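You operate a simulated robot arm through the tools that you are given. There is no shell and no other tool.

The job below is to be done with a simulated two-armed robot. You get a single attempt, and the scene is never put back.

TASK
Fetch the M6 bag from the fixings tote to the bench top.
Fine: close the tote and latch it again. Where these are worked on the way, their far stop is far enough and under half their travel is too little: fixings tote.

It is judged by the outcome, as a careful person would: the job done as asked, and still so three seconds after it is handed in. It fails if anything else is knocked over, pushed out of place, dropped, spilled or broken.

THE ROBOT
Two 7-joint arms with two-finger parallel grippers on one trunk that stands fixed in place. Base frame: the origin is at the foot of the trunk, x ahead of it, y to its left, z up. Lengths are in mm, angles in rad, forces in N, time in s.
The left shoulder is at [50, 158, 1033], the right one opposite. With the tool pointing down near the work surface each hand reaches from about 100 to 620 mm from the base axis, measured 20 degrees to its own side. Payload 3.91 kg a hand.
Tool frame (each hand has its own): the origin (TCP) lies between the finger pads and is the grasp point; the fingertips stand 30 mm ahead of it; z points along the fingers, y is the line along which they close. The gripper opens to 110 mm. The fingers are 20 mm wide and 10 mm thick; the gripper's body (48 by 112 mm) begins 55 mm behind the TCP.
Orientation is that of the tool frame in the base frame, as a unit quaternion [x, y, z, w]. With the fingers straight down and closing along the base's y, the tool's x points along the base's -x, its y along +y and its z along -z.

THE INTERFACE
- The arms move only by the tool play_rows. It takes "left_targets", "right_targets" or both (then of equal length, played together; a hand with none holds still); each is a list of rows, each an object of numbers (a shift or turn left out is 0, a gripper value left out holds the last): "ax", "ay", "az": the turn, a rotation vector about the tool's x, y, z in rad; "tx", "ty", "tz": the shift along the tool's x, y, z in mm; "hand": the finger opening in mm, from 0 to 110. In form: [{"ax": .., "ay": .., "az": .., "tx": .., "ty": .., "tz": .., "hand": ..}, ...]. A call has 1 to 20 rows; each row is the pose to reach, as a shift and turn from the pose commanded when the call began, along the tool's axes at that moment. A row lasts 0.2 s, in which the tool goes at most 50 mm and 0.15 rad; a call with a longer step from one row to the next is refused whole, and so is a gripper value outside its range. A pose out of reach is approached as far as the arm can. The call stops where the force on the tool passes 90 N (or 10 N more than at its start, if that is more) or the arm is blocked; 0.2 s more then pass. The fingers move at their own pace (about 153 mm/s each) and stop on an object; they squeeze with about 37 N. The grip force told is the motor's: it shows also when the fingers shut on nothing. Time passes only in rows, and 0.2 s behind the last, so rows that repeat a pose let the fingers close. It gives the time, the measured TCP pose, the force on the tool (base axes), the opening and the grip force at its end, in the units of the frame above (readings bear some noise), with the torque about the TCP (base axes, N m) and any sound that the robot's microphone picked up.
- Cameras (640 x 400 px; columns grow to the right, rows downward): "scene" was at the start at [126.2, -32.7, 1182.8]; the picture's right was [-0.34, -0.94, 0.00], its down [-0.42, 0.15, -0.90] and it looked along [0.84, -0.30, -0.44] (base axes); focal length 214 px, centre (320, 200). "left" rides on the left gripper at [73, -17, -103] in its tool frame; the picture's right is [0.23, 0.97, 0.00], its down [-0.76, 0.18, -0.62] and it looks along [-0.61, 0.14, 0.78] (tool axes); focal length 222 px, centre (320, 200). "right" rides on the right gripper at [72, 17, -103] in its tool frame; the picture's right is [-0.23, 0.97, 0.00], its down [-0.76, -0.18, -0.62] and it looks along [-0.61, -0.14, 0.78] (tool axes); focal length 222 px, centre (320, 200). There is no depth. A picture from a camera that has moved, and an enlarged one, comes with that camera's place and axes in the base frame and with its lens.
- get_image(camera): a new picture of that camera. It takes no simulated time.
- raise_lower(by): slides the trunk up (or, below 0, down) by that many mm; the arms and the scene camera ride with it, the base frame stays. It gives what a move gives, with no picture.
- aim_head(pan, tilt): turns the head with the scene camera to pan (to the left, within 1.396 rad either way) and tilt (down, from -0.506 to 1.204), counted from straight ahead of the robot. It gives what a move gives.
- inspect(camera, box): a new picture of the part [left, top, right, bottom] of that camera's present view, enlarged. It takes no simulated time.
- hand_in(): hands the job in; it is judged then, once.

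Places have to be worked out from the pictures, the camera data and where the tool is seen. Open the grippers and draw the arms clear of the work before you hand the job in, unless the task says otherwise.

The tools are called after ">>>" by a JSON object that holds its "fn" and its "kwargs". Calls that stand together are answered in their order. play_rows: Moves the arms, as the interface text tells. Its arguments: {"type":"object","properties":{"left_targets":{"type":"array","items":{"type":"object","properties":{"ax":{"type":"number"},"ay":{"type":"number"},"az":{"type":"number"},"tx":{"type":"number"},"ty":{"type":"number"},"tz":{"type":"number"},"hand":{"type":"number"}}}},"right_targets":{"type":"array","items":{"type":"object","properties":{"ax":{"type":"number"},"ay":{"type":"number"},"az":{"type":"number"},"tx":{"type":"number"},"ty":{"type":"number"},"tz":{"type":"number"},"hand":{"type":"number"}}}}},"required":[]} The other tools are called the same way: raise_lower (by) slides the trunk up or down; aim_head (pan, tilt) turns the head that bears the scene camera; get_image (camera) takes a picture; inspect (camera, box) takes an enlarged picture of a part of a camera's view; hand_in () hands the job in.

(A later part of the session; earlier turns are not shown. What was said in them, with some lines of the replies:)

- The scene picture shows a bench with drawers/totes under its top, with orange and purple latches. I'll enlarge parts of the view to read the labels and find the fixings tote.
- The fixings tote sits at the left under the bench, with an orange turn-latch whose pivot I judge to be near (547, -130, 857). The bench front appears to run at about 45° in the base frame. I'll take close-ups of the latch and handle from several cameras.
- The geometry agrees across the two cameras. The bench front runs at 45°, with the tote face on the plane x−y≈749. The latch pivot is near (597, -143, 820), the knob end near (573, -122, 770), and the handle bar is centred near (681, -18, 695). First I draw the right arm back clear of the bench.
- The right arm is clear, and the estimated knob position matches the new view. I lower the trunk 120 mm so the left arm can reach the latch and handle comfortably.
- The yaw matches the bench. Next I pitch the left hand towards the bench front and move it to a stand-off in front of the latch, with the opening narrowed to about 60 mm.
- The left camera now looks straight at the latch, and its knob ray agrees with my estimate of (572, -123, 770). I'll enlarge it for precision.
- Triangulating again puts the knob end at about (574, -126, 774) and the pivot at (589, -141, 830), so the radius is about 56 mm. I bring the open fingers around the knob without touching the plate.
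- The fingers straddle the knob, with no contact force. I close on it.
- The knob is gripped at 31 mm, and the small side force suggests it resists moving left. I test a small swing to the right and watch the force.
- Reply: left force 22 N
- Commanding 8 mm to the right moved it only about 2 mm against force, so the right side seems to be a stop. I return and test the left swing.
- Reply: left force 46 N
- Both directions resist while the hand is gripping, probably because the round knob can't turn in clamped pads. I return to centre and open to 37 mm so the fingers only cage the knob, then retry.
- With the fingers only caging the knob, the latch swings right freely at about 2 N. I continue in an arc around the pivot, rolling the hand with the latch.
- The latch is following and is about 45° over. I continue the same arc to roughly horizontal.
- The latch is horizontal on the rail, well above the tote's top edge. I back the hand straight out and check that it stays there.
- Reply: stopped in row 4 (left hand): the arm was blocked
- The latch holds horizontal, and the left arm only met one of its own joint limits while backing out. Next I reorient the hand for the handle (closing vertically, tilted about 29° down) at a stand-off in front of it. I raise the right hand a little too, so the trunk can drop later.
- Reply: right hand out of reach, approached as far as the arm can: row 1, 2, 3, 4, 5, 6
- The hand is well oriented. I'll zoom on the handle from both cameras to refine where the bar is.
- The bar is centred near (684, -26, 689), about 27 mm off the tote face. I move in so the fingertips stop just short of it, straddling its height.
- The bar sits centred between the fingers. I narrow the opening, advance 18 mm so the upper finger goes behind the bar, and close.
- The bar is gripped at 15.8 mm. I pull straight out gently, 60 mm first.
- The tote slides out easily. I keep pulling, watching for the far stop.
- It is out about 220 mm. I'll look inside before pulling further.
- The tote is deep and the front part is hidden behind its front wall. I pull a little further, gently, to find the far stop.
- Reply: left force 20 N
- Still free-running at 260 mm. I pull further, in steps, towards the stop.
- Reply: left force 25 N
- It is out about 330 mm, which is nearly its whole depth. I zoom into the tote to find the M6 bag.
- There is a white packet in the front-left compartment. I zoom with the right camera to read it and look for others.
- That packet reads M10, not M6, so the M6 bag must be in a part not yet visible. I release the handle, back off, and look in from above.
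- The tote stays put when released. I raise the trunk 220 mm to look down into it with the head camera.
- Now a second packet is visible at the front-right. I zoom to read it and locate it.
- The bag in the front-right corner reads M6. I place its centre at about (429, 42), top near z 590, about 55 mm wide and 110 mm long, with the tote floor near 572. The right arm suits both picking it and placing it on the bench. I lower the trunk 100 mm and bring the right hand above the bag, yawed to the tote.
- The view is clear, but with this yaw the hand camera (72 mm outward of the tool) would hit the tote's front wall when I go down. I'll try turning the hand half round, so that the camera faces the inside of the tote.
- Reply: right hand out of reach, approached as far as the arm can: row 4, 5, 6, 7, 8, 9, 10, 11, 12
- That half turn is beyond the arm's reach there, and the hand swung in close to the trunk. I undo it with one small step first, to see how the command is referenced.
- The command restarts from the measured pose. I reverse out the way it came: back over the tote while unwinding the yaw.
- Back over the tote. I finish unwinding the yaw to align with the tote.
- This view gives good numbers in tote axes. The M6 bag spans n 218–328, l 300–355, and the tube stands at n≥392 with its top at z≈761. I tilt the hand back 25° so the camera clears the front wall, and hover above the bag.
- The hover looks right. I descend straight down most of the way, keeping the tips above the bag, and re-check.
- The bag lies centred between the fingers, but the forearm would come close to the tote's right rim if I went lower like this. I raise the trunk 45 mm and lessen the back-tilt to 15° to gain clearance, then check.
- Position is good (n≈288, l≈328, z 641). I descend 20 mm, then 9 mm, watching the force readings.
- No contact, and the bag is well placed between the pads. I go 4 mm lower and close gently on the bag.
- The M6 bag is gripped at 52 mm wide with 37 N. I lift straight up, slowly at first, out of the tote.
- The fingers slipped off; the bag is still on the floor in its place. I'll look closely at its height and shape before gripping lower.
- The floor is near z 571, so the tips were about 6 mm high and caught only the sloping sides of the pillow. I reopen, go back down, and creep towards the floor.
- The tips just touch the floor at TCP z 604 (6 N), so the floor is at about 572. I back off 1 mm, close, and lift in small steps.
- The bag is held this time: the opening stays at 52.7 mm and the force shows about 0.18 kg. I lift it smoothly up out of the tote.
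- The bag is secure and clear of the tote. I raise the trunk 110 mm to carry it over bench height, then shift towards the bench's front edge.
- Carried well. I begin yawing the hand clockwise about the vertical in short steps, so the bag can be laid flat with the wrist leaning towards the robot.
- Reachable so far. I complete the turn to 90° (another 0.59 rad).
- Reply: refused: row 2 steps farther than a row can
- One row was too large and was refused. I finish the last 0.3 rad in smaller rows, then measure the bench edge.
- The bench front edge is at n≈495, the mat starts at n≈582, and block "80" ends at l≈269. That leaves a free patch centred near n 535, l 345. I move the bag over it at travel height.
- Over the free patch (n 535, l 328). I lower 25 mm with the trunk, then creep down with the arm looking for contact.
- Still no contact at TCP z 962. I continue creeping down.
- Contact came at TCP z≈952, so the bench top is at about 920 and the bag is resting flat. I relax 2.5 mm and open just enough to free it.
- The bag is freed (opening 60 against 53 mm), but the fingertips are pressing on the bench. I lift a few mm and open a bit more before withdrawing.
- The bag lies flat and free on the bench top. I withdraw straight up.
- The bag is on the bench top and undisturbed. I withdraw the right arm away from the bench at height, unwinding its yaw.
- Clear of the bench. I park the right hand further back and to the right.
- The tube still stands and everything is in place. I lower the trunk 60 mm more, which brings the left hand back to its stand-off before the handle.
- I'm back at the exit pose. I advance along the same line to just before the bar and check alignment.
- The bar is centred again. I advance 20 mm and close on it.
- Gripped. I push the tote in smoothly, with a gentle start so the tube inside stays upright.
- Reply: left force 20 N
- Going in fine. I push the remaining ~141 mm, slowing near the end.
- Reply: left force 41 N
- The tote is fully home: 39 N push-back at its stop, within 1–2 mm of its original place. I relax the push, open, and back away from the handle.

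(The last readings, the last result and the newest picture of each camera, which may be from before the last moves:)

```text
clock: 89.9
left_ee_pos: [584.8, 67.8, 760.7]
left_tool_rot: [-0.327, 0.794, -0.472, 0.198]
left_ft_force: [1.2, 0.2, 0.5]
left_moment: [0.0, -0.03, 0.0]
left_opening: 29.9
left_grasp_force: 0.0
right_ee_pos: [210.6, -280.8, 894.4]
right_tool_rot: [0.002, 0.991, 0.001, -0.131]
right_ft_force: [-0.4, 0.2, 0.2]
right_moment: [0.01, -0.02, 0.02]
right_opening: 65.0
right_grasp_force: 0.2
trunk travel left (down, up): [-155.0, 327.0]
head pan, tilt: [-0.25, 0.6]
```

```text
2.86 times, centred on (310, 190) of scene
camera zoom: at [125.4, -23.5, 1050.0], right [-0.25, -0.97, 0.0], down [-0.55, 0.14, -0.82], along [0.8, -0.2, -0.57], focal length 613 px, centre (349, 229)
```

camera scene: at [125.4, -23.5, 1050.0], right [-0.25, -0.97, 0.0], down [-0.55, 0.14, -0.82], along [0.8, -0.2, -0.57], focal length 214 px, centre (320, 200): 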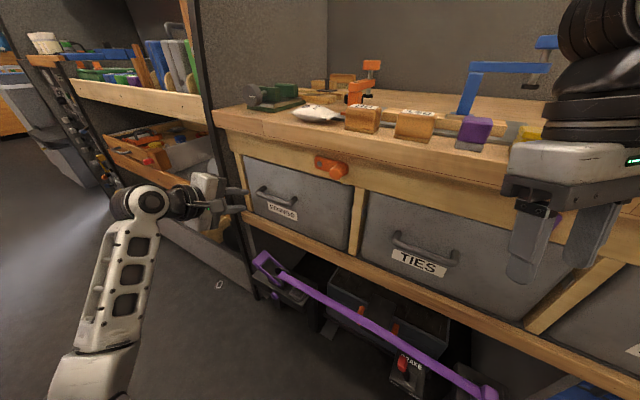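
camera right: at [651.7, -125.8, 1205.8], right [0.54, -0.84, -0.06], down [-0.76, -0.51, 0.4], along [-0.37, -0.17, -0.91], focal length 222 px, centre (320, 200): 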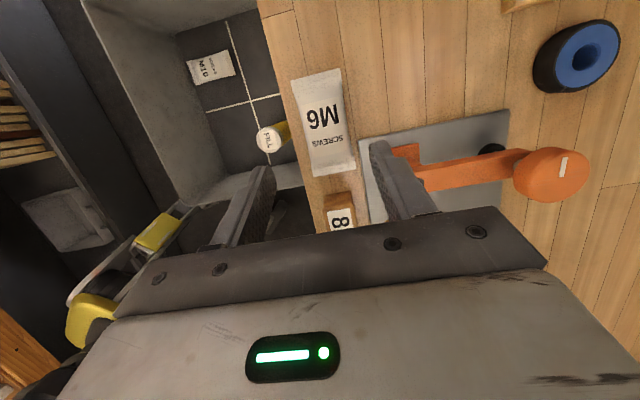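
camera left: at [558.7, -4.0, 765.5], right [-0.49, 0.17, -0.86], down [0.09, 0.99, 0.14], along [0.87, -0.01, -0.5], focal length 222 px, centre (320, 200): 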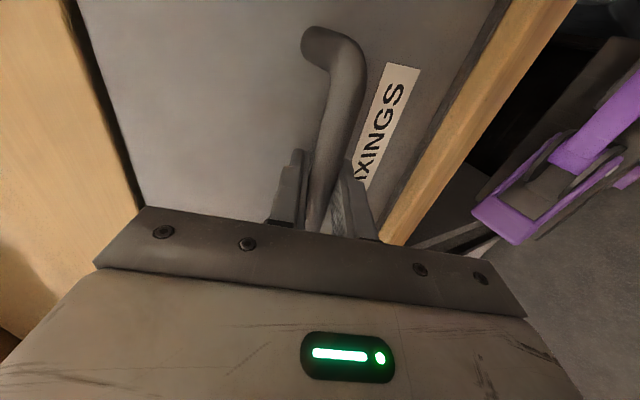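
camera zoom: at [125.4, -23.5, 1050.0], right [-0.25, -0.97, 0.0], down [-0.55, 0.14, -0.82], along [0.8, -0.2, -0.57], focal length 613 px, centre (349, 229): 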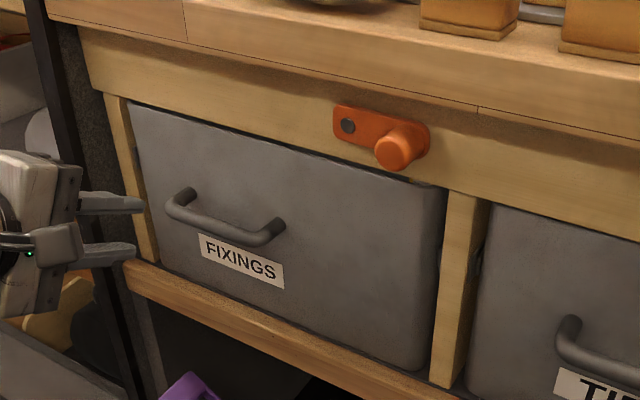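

While relaxing, the tote may have followed my grip out by about 6 mm. I close the fingers and push on the face itself until it bottoms out, before latching.

>>> {"fn": "play_rows", "kwargs": {"left_targets": [{"hand": 0, "tx": 15, "ty": -10, "tz": 20}, {"tx": 31, "ty": -22, "tz": 45}, {"tx": 46, "ty": -35, "tz": 72}, {"tx": 61, "ty": -45, "tz": 95}, {"tx": 61, "ty": -51, "tz": 104}]}}

>>> {"fn": "play_rows", "kwargs": {"left_targets": [{"ty": -2.4, "tz": 4.4}, {"ty": -4.8, "tz": 8.8}, {"ty": -7.2, "tz": 13.2}]}}

>>> {"fn": "inspect", "kwargs": {"camera": "scene", "box": [220, 120, 400, 260]}}

```text
clock: 91.1
left_ee_pos: [623.7, -55.8, 755.4]
left_tool_rot: [-0.328, 0.794, -0.473, 0.197]
left_ft_force: [-0.4, -0.5, 0.3]
left_moment: [0.02, 0.0, -0.01]
left_opening: 0.1
left_grasp_force: 36.8
right_ee_pos: [210.5, -282.3, 894.4]
right_tool_rot: [0.002, 0.991, 0.001, -0.13]
right_ft_force: [-0.1, 0.0, -0.3]
right_moment: [0.04, 0.01, 0.04]
right_opening: 64.9
right_grasp_force: 0.0
trunk travel left (down, up): [-155.0, 327.0]
head pan, tilt: [-0.25, 0.6]
```

```text
clock: 91.9
left_ee_pos: [631.8, -63.4, 756.3]
left_tool_rot: [-0.329, 0.795, -0.471, 0.196]
left_ft_force: [-44.7, 32.2, 1.8]
left_moment: [0.17, 0.27, -0.29]
left_opening: 0.0
left_grasp_force: 36.9
right_ee_pos: [208.0, -279.3, 894.3]
right_tool_rot: [0.002, 0.992, -0.002, -0.128]
right_ft_force: [-1.2, -0.1, 0.8]
right_moment: [-0.02, 0.01, -0.01]
right_opening: 65.0
right_grasp_force: 0.0
trunk travel left (down, up): [-155.0, 327.0]
head pan, tilt: [-0.25, 0.6]
```

```text
2.86 times, centred on (310, 190) of scene
camera zoom: at [122.6, -21.6, 1050.7], right [-0.25, -0.97, 0.0], down [-0.54, 0.14, -0.83], along [0.8, -0.2, -0.56], focal length 613 px, centre (349, 229)
```

zoom: 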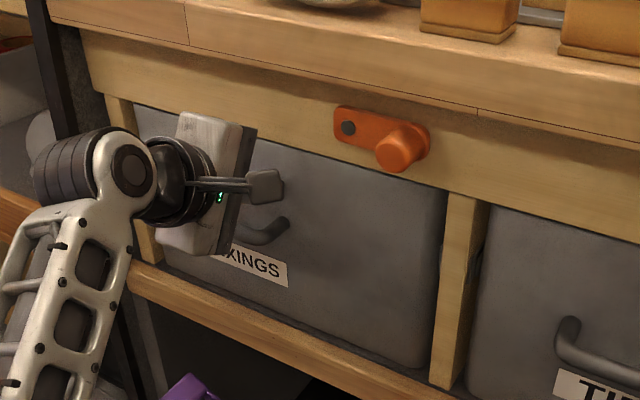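

The tote is hard against its stop (55 N) and its face looks flush. I back off, then roll the hand about 45° and move to a stand-off in front of the raised latch knob.

>>> {"fn": "play_rows", "kwargs": {"left_targets": [{"ty": 6, "tz": -11}, {"ty": 20, "tz": -36}, {"ty": 33.5, "tz": -61.5}]}}

>>> {"fn": "play_rows", "kwargs": {"left_targets": [{"tx": 19, "ty": -8.7, "tz": -8.3, "ax": 0.0495, "ay": 0.0153, "az": 0.117, "hand": 40}, {"tx": 38, "ty": -17.4, "tz": -16.6, "ax": 0.099, "ay": 0.0305, "az": 0.234}, {"tx": 57, "ty": -26, "tz": -24.9, "ax": 0.1485, "ay": 0.0458, "az": 0.351}, {"tx": 77, "ty": -34.7, "tz": -33.2, "ax": 0.198, "ay": 0.061, "az": 0.468}, {"tx": 96, "ty": -43.4, "tz": -41.5, "ax": 0.2475, "ay": 0.0763, "az": 0.585}, {"tx": 115, "ty": -52, "tz": -49.7, "ax": 0.297, "ay": 0.0915, "az": 0.702}, {"tx": 134, "ty": -60.7, "tz": -58, "ax": 0.3465, "ay": 0.1068, "az": 0.8195}]}}

>>> {"fn": "inspect", "kwargs": {"camera": "scene", "box": [220, 120, 400, 260]}}

>>> {"fn": "get_image", "kwargs": {"camera": "left"}}

```text
clock: 92.7
left_ee_pos: [585.3, -16.2, 756.0]
left_tool_rot: [-0.327, 0.794, -0.473, 0.198]
left_ft_force: [-0.3, 0.2, -0.8]
left_moment: [0.0, 0.02, 0.01]
left_opening: 0.1
left_grasp_force: 36.4
right_ee_pos: [210.4, -280.6, 894.2]
right_tool_rot: [0.002, 0.992, 0.0, -0.13]
right_ft_force: [0.2, -1.0, 0.5]
right_moment: [0.03, 0.02, 0.01]
right_opening: 65.1
right_grasp_force: 0.2
trunk travel left (down, up): [-155.0, 327.0]
head pan, tilt: [-0.25, 0.6]
```

```text
clock: 94.3
left_ee_pos: [475.0, -95.0, 836.3]
left_tool_rot: [0.078, 0.776, -0.498, 0.379]
left_ft_force: [-0.1, 0.4, -0.5]
left_moment: [0.0, 0.01, 0.0]
left_opening: 40.0
left_grasp_force: 0.0
right_ee_pos: [210.7, -280.1, 894.4]
right_tool_rot: [0.001, 0.992, 0.0, -0.13]
right_ft_force: [0.1, 0.9, -0.1]
right_moment: [0.01, -0.01, -0.03]
right_opening: 65.1
right_grasp_force: 0.1
trunk travel left (down, up): [-155.0, 327.0]
head pan, tilt: [-0.25, 0.6]
```

```text
2.86 times, centred on (310, 190) of scene
camera zoom: at [125.5, -23.5, 1050.1], right [-0.25, -0.97, 0.0], down [-0.55, 0.14, -0.83], along [0.8, -0.2, -0.56], focal length 613 px, centre (349, 229)
```

zoom: 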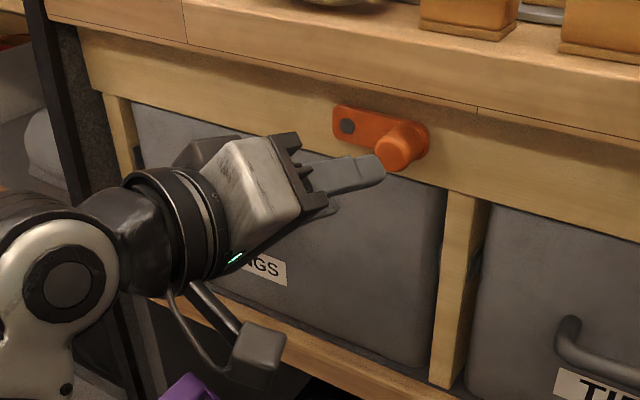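

```text
taken
camera left: at [363.3, -35.1, 822.5], right [0.33, 0.42, -0.85], down [0.3, 0.8, 0.52], along [0.9, -0.42, 0.13], focal length 222 px, centre (320, 200)
```

left: 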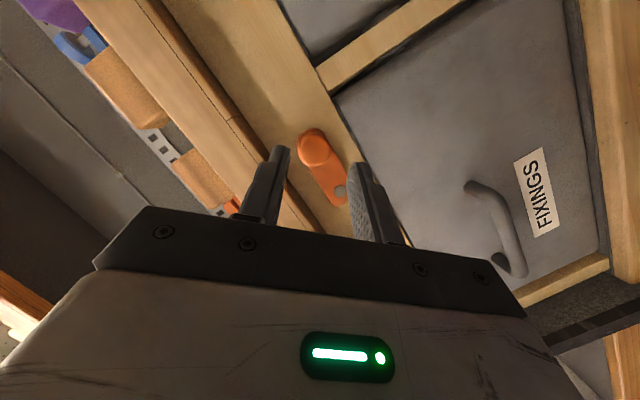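

The stand-off is right: knob at l≈262, z≈828, centred between the fingers. I advance straight in to straddle it.

>>> {"fn": "play_rows", "kwargs": {"left_targets": [{"tx": -6.3, "tz": 19, "hand": 46}, {"tx": -12.6, "tz": 38}, {"tx": -18.9, "tz": 57}, {"tx": -24.6, "tz": 74}]}}

>>> {"fn": "get_image", "kwargs": {"camera": "left"}}

>>> {"fn": "inspect", "kwargs": {"camera": "scene", "box": [250, 130, 370, 230]}}

```text
clock: 95.3
left_ee_pos: [528.5, -150.4, 836.4]
left_tool_rot: [0.077, 0.777, -0.497, 0.378]
left_ft_force: [-38.1, 35.7, -2.2]
left_moment: [0.66, 0.84, 0.88]
left_opening: 46.5
left_grasp_force: 0.6
right_ee_pos: [208.3, -278.6, 895.9]
right_tool_rot: [0.002, 0.992, -0.001, -0.129]
right_ft_force: [0.4, 0.5, 0.1]
right_moment: [-0.02, -0.04, -0.03]
right_opening: 64.9
right_grasp_force: 0.1
trunk travel left (down, up): [-155.0, 327.0]
head pan, tilt: [-0.25, 0.6]
```

```text
taken
camera left: at [416.7, -89.0, 823.6], right [0.32, 0.42, -0.85], down [0.3, 0.8, 0.51], along [0.9, -0.42, 0.13], focal length 222 px, centre (320, 200)
```

left: 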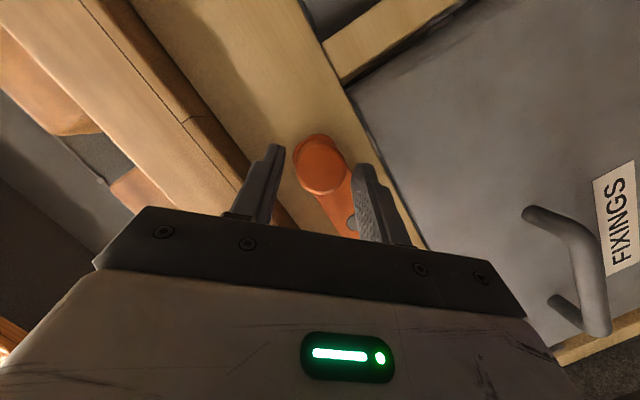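

```text
4.00 times, centred on (310, 180) of scene
camera zoom: at [123.2, -21.1, 1050.5], right [-0.25, -0.97, 0.0], down [-0.55, 0.14, -0.83], along [0.8, -0.21, -0.56], focal length 858 px, centre (360, 280)
```

zoom: 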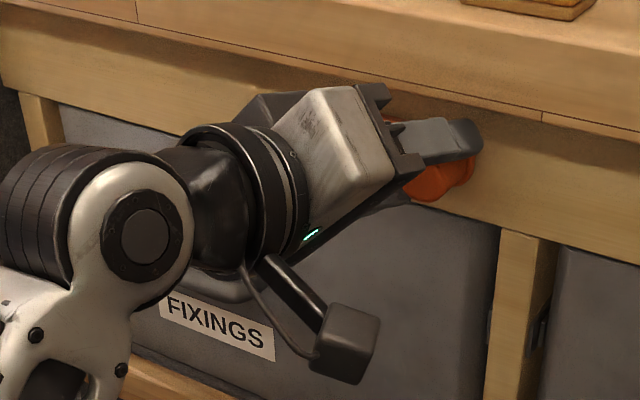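

The fingers press on the latch plate (the lower finger overlaps it at this 45° roll), giving 52 N. I back out and roll the remaining 45° so both fingers clear the plate, as when I opened it.

>>> {"fn": "play_rows", "kwargs": {"left_targets": [{"tx": 4, "tz": -12}, {"tx": 9, "tz": -27}, {"tx": 14.2, "tz": -42.7}, {"tx": 14.5, "ty": 1.6, "tz": -42.6, "ax": 0.042, "az": -0.127}, {"tx": 14.7, "ty": 3.2, "tz": -42.5, "ax": 0.084, "az": -0.253}, {"tx": 14.9, "ty": 4.8, "tz": -42.5, "ax": 0.126, "az": -0.38}, {"tx": 15.1, "ty": 6.4, "tz": -42.4, "ax": 0.168, "az": -0.507}, {"tx": 15.2, "ty": 7.2, "tz": -42.3, "ax": 0.21, "az": -0.633}, {"tx": 15.3, "ty": 7.8, "tz": -42.3, "ax": 0.243, "az": -0.731}]}}

>>> {"fn": "get_image", "kwargs": {"camera": "left"}}

>>> {"fn": "inspect", "kwargs": {"camera": "scene", "box": [250, 130, 370, 230]}}

```text
clock: 97.3
left_ee_pos: [501.7, -114.8, 831.0]
left_tool_rot: [0.161, -0.688, 0.689, -0.163]
left_ft_force: [0.4, 0.2, 1.1]
left_moment: [-0.02, 0.01, 0.0]
left_opening: 46.2
left_grasp_force: 0.2
right_ee_pos: [210.4, -281.2, 894.1]
right_tool_rot: [0.002, 0.991, 0.0, -0.13]
right_ft_force: [0.8, -0.1, -0.3]
right_moment: [0.0, -0.01, -0.02]
right_opening: 64.9
right_grasp_force: 0.0
trunk travel left (down, up): [-155.0, 327.0]
head pan, tilt: [-0.25, 0.6]
```

```text
taken
camera left: at [390.6, -54.3, 846.1], right [-0.2, -0.1, -0.97], down [0.4, 0.9, -0.18], along [0.89, -0.43, -0.14], focal length 222 px, centre (320, 200)
```

left: 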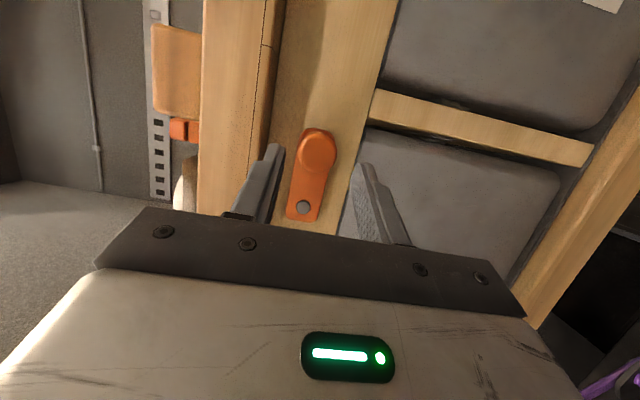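

```text
4.00 times, centred on (310, 180) of scene
camera zoom: at [125.4, -23.5, 1050.1], right [-0.25, -0.97, 0.0], down [-0.55, 0.14, -0.83], along [0.8, -0.2, -0.56], focal length 858 px, centre (360, 280)
```

zoom: 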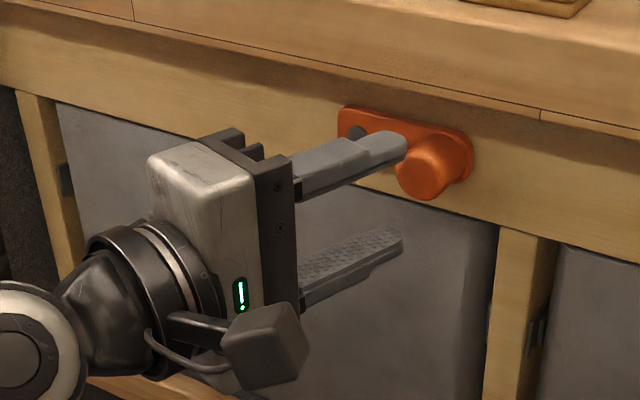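

Now the fingers bracket the knob from above and below. I advance in to the depth that worked before.

>>> {"fn": "play_rows", "kwargs": {"left_targets": [{"tx": -5, "tz": 15}, {"tx": -9.5, "tz": 28.5}, {"tx": -13.2, "tz": 40}]}}

>>> {"fn": "get_image", "kwargs": {"camera": "left"}}

```text
clock: 98.1
left_ee_pos: [530.4, -146.5, 832.0]
left_tool_rot: [0.159, -0.688, 0.689, -0.165]
left_ft_force: [-0.7, 0.0, 0.3]
left_moment: [-0.01, 0.0, -0.01]
left_opening: 46.1
left_grasp_force: 0.1
right_ee_pos: [210.0, -281.6, 893.9]
right_tool_rot: [0.003, 0.991, 0.001, -0.131]
right_ft_force: [-0.2, 0.7, 0.1]
right_moment: [0.01, 0.06, 0.02]
right_opening: 65.0
right_grasp_force: 0.0
trunk travel left (down, up): [-155.0, 327.0]
head pan, tilt: [-0.25, 0.6]
```

```text
taken
camera left: at [419.2, -85.0, 846.7], right [-0.2, -0.1, -0.98], down [0.4, 0.9, -0.17], along [0.89, -0.43, -0.14], focal length 222 px, centre (320, 200)
```

left: 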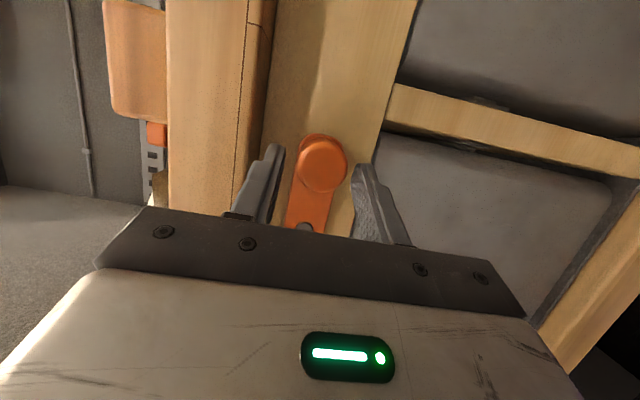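

No contact force; the knob is straddled. I narrow to 38 mm and sweep the latch back down around its pivot.

>>> {"fn": "play_rows", "kwargs": {"left_targets": [{"hand": 38}, {"ty": 6.3, "tx": -0.4, "tz": -0.1, "ax": -0.044, "az": 0.133}, {"ty": 12.5, "tx": -1.7, "tz": -0.6, "ax": -0.088, "az": 0.266}, {"ty": 18.5, "tx": -3.7, "tz": -1.2, "ax": -0.132, "az": 0.399}, {"ty": 24.1, "tx": -6.5, "tz": -2.2, "ax": -0.176, "az": 0.531}, {"ty": 29.2, "tx": -10.1, "tz": -3.4, "ax": -0.22, "az": 0.664}, {"ty": 33.8, "tx": -14.3, "tz": -4.8, "ax": -0.265, "az": 0.797}]}}

>>> {"fn": "get_image", "kwargs": {"camera": "left"}}

```text
clock: 99.7
left_ee_pos: [542.7, -134.8, 795.7]
left_tool_rot: [0.098, 0.779, -0.474, 0.398]
left_ft_force: [-2.5, 3.3, -0.3]
left_moment: [-0.07, -0.06, -0.02]
left_opening: 37.9
left_grasp_force: 0.1
right_ee_pos: [210.3, -280.3, 894.8]
right_tool_rot: [0.001, 0.991, 0.0, -0.131]
right_ft_force: [0.8, -0.3, 0.3]
right_moment: [-0.05, -0.01, -0.01]
right_opening: 64.9
right_grasp_force: 0.0
trunk travel left (down, up): [-155.0, 327.0]
head pan, tilt: [-0.25, 0.6]
```

```text
taken
camera left: at [431.3, -74.1, 779.3], right [0.37, 0.46, -0.81], down [0.27, 0.77, 0.57], along [0.89, -0.43, 0.16], focal length 222 px, centre (320, 200)
```

left: 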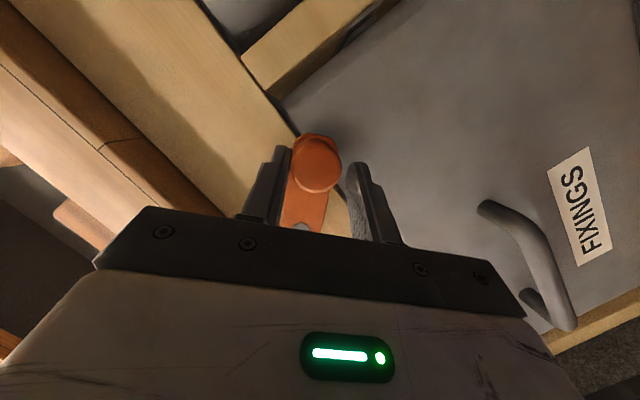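

The latch follows. I sweep the remaining arc to straight down, with a slight overtravel to seat it.

>>> {"fn": "play_rows", "kwargs": {"left_targets": [{"ty": 6.2, "tx": -0.4, "tz": -0.1, "ax": -0.044, "az": 0.133}, {"ty": 12.3, "tx": -1.6, "tz": -0.5, "ax": -0.088, "az": 0.266}, {"ty": 18.1, "tx": -3.6, "tz": -1.2, "ax": -0.132, "az": 0.399}, {"ty": 23.6, "tx": -6.5, "tz": -2.1, "ax": -0.176, "az": 0.531}, {"ty": 28.7, "tx": -10, "tz": -3.3, "ax": -0.22, "az": 0.664}, {"ty": 33.1, "tx": -14, "tz": -4.7, "ax": -0.265, "az": 0.797}, {"ty": 33.1, "tx": -14, "tz": -4.7, "ax": -0.265, "az": 0.797}]}}

>>> {"fn": "get_image", "kwargs": {"camera": "left"}}

>>> {"fn": "inspect", "kwargs": {"camera": "scene", "box": [250, 130, 370, 230]}}

```text
clock: 101.3
left_ee_pos: [564.9, -112.5, 785.4]
left_tool_rot: [0.342, 0.733, -0.182, 0.559]
left_ft_force: [-10.9, 0.2, 0.9]
left_moment: [-0.02, 0.08, -0.37]
left_opening: 41.2
left_grasp_force: 3.7
right_ee_pos: [209.4, -280.9, 894.4]
right_tool_rot: [0.002, 0.992, 0.0, -0.13]
right_ft_force: [-0.2, -0.1, -0.5]
right_moment: [0.01, 0.0, -0.04]
right_opening: 65.0
right_grasp_force: 0.1
trunk travel left (down, up): [-155.0, 327.0]
head pan, tilt: [-0.25, 0.6]
```

```text
taken
camera left: at [471.6, -33.9, 747.2], right [0.65, 0.75, -0.1], down [-0.2, 0.3, 0.93], along [0.73, -0.59, 0.35], focal length 222 px, centre (320, 200)
```

left: 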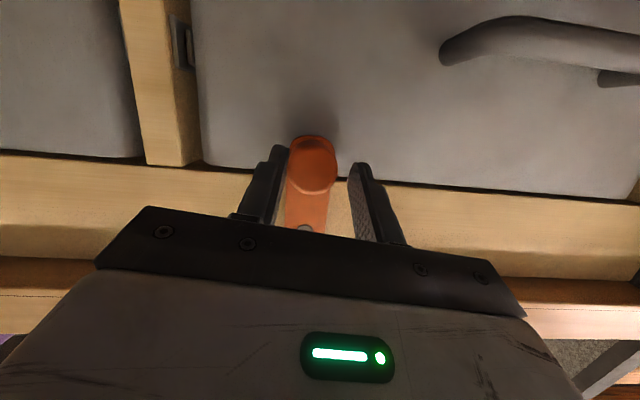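

```text
4.00 times, centred on (310, 180) of scene
camera zoom: at [124.8, -23.5, 1050.2], right [-0.25, -0.97, 0.0], down [-0.55, 0.14, -0.83], along [0.8, -0.2, -0.56], focal length 858 px, centre (360, 280)
```

zoom: 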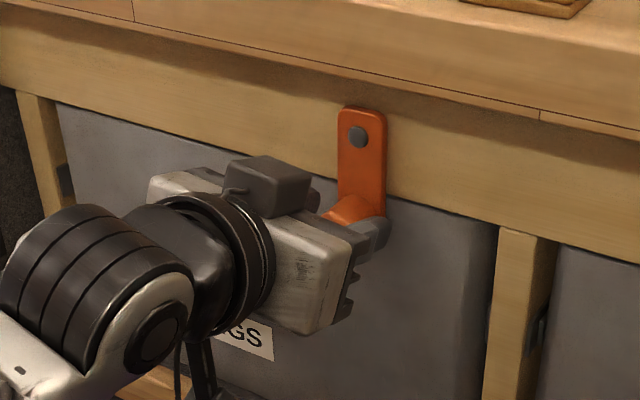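

The latch hangs vertical against its stop (about 10 N). I ease off, open, and back straight out.

>>> {"fn": "play_rows", "kwargs": {"left_targets": [{"ty": -3, "hand": 41}, {"ty": -4, "hand": 56}, {"ty": -4, "hand": 60}, {"ty": -4, "tx": 9, "tz": -28}, {"ty": -4, "tx": 22, "tz": -66}, {"ty": -4, "tx": 35, "tz": -104}]}}

>>> {"fn": "inspect", "kwargs": {"camera": "scene", "box": [250, 130, 370, 230]}}

>>> {"fn": "get_image", "kwargs": {"camera": "left"}}

```text
clock: 102.7
left_ee_pos: [484.5, -36.1, 783.9]
left_tool_rot: [0.34, 0.734, -0.182, 0.559]
left_ft_force: [0.7, 0.6, 0.1]
left_moment: [0.0, -0.03, 0.0]
left_opening: 60.1
left_grasp_force: 0.0
right_ee_pos: [211.1, -280.9, 894.3]
right_tool_rot: [0.002, 0.991, 0.0, -0.13]
right_ft_force: [-0.3, 0.2, -0.3]
right_moment: [-0.02, 0.01, 0.01]
right_opening: 65.3
right_grasp_force: 0.2
trunk travel left (down, up): [-155.0, 327.0]
head pan, tilt: [-0.25, 0.6]
```

```text
4.00 times, centred on (310, 180) of scene
camera zoom: at [125.6, -23.7, 1050.1], right [-0.25, -0.97, 0.0], down [-0.55, 0.14, -0.83], along [0.8, -0.2, -0.57], focal length 858 px, centre (360, 280)
```

zoom: 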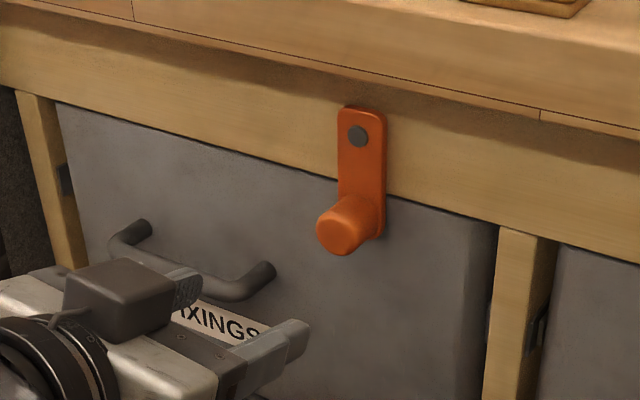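

```text
taken
camera left: at [390.6, 41.5, 745.3], right [0.65, 0.75, -0.1], down [-0.2, 0.3, 0.93], along [0.73, -0.59, 0.35], focal length 222 px, centre (320, 200)
```

left: 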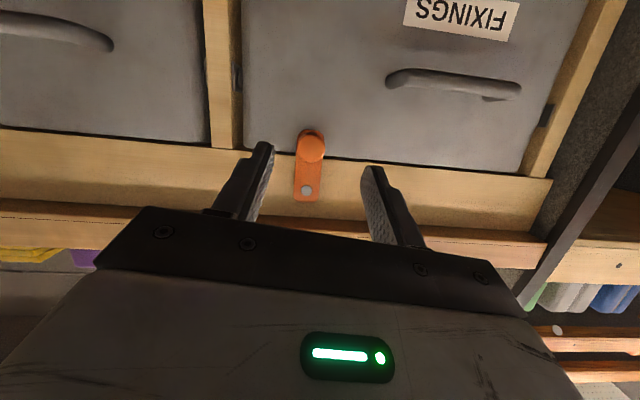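

The latch hangs exactly as it did at the start. I open both grippers and draw the left arm back, then raise the trunk to check the bench.

>>> {"fn": "play_rows", "kwargs": {"left_targets": [{"tx": -5, "tz": -33, "hand": 110}, {"tx": -10, "tz": -66, "hand": 110}, {"tx": -14, "tz": -100, "hand": 110}, {"tx": -19, "tz": -133, "hand": 110}], "right_targets": [{"hand": 110}, {"hand": 110}, {"hand": 110}, {"hand": 110}]}}

>>> {"fn": "raise_lower", "kwargs": {"by": 120}}

>>> {"fn": "get_image", "kwargs": {"camera": "scene"}}

>>> {"fn": "inspect", "kwargs": {"camera": "scene", "box": [220, 120, 420, 260]}}

```text
clock: 103.7
left_ee_pos: [397.2, 44.6, 840.6]
left_tool_rot: [0.34, 0.735, -0.18, 0.559]
left_ft_force: [-0.7, 0.5, 0.0]
left_moment: [-0.05, 0.02, 0.01]
left_opening: 110.2
left_grasp_force: 0.1
right_ee_pos: [210.6, -280.7, 894.4]
right_tool_rot: [0.002, 0.991, 0.0, -0.131]
right_ft_force: [-0.1, 0.4, 0.1]
right_moment: [0.01, -0.02, -0.04]
right_opening: 110.2
right_grasp_force: 0.1
trunk travel left (down, up): [-155.0, 327.0]
head pan, tilt: [-0.25, 0.6]
```

```text
clock: 105.2
left_ee_pos: [396.7, 43.9, 960.8]
left_tool_rot: [0.341, 0.734, -0.182, 0.558]
left_ft_force: [-0.1, -0.6, 0.1]
left_moment: [-0.02, -0.01, 0.02]
left_opening: 110.0
left_grasp_force: 0.0
right_ee_pos: [211.4, -281.3, 1015.8]
right_tool_rot: [0.001, 0.991, 0.0, -0.131]
right_ft_force: [-0.7, 0.1, 0.2]
right_moment: [-0.01, -0.04, -0.02]
right_opening: 110.0
right_grasp_force: 0.0
trunk travel left (down, up): [-275.0, 207.0]
head pan, tilt: [-0.25, 0.6]
```

```text
taken
camera scene: at [125.5, -23.6, 1170.0], right [-0.25, -0.97, 0.0], down [-0.55, 0.14, -0.83], along [0.8, -0.2, -0.57], focal length 214 px, centre (320, 200)
```

scene: 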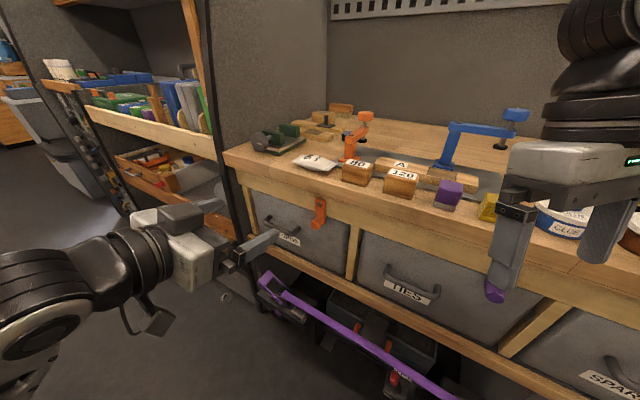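

```text
2.86 times, centred on (320, 190) of scene
camera zoom: at [125.5, -23.6, 1170.0], right [-0.25, -0.97, 0.0], down [-0.55, 0.14, -0.83], along [0.8, -0.2, -0.57], focal length 613 px, centre (320, 229)
```

zoom: 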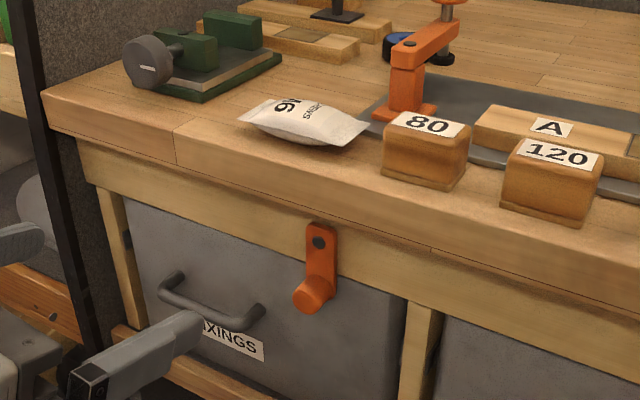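

The M6 bag lies flat on the bench top, clear of its neighbours. The tote is closed with its latch hanging vertical, nothing else looks disturbed, and both grippers are open and clear. I hand the job in.

>>> {"fn": "hand_in", "kwargs": {}}

```text
The job is handed in.
```

The M6 bag is on the bench top, and the fixings tote is closed and latched again. The job is handed in; I have no word yet on how it was judged.

- **Bag:** it lies flat near the front edge, to the left of the "80" block. The tote also held an M10 bag, which I left in place.
- **Tote:** I pulled it out about 330 mm without meeting a hard stop. Afterwards I pushed it back in until it was firm against its stop.
- **Latch:** it hangs straight down, as it did at the start.
- **Slip:** my first grip slid off the bag while it was still on the tote floor, so nothing fell. The second grip held.
- **Everything else:** the FILL tube was still standing when I began pushing the tote shut, and I pushed slowly, but I didn't look inside again. In the last pictures nothing on the bench looked moved, and both grippers are open and clear of the work.
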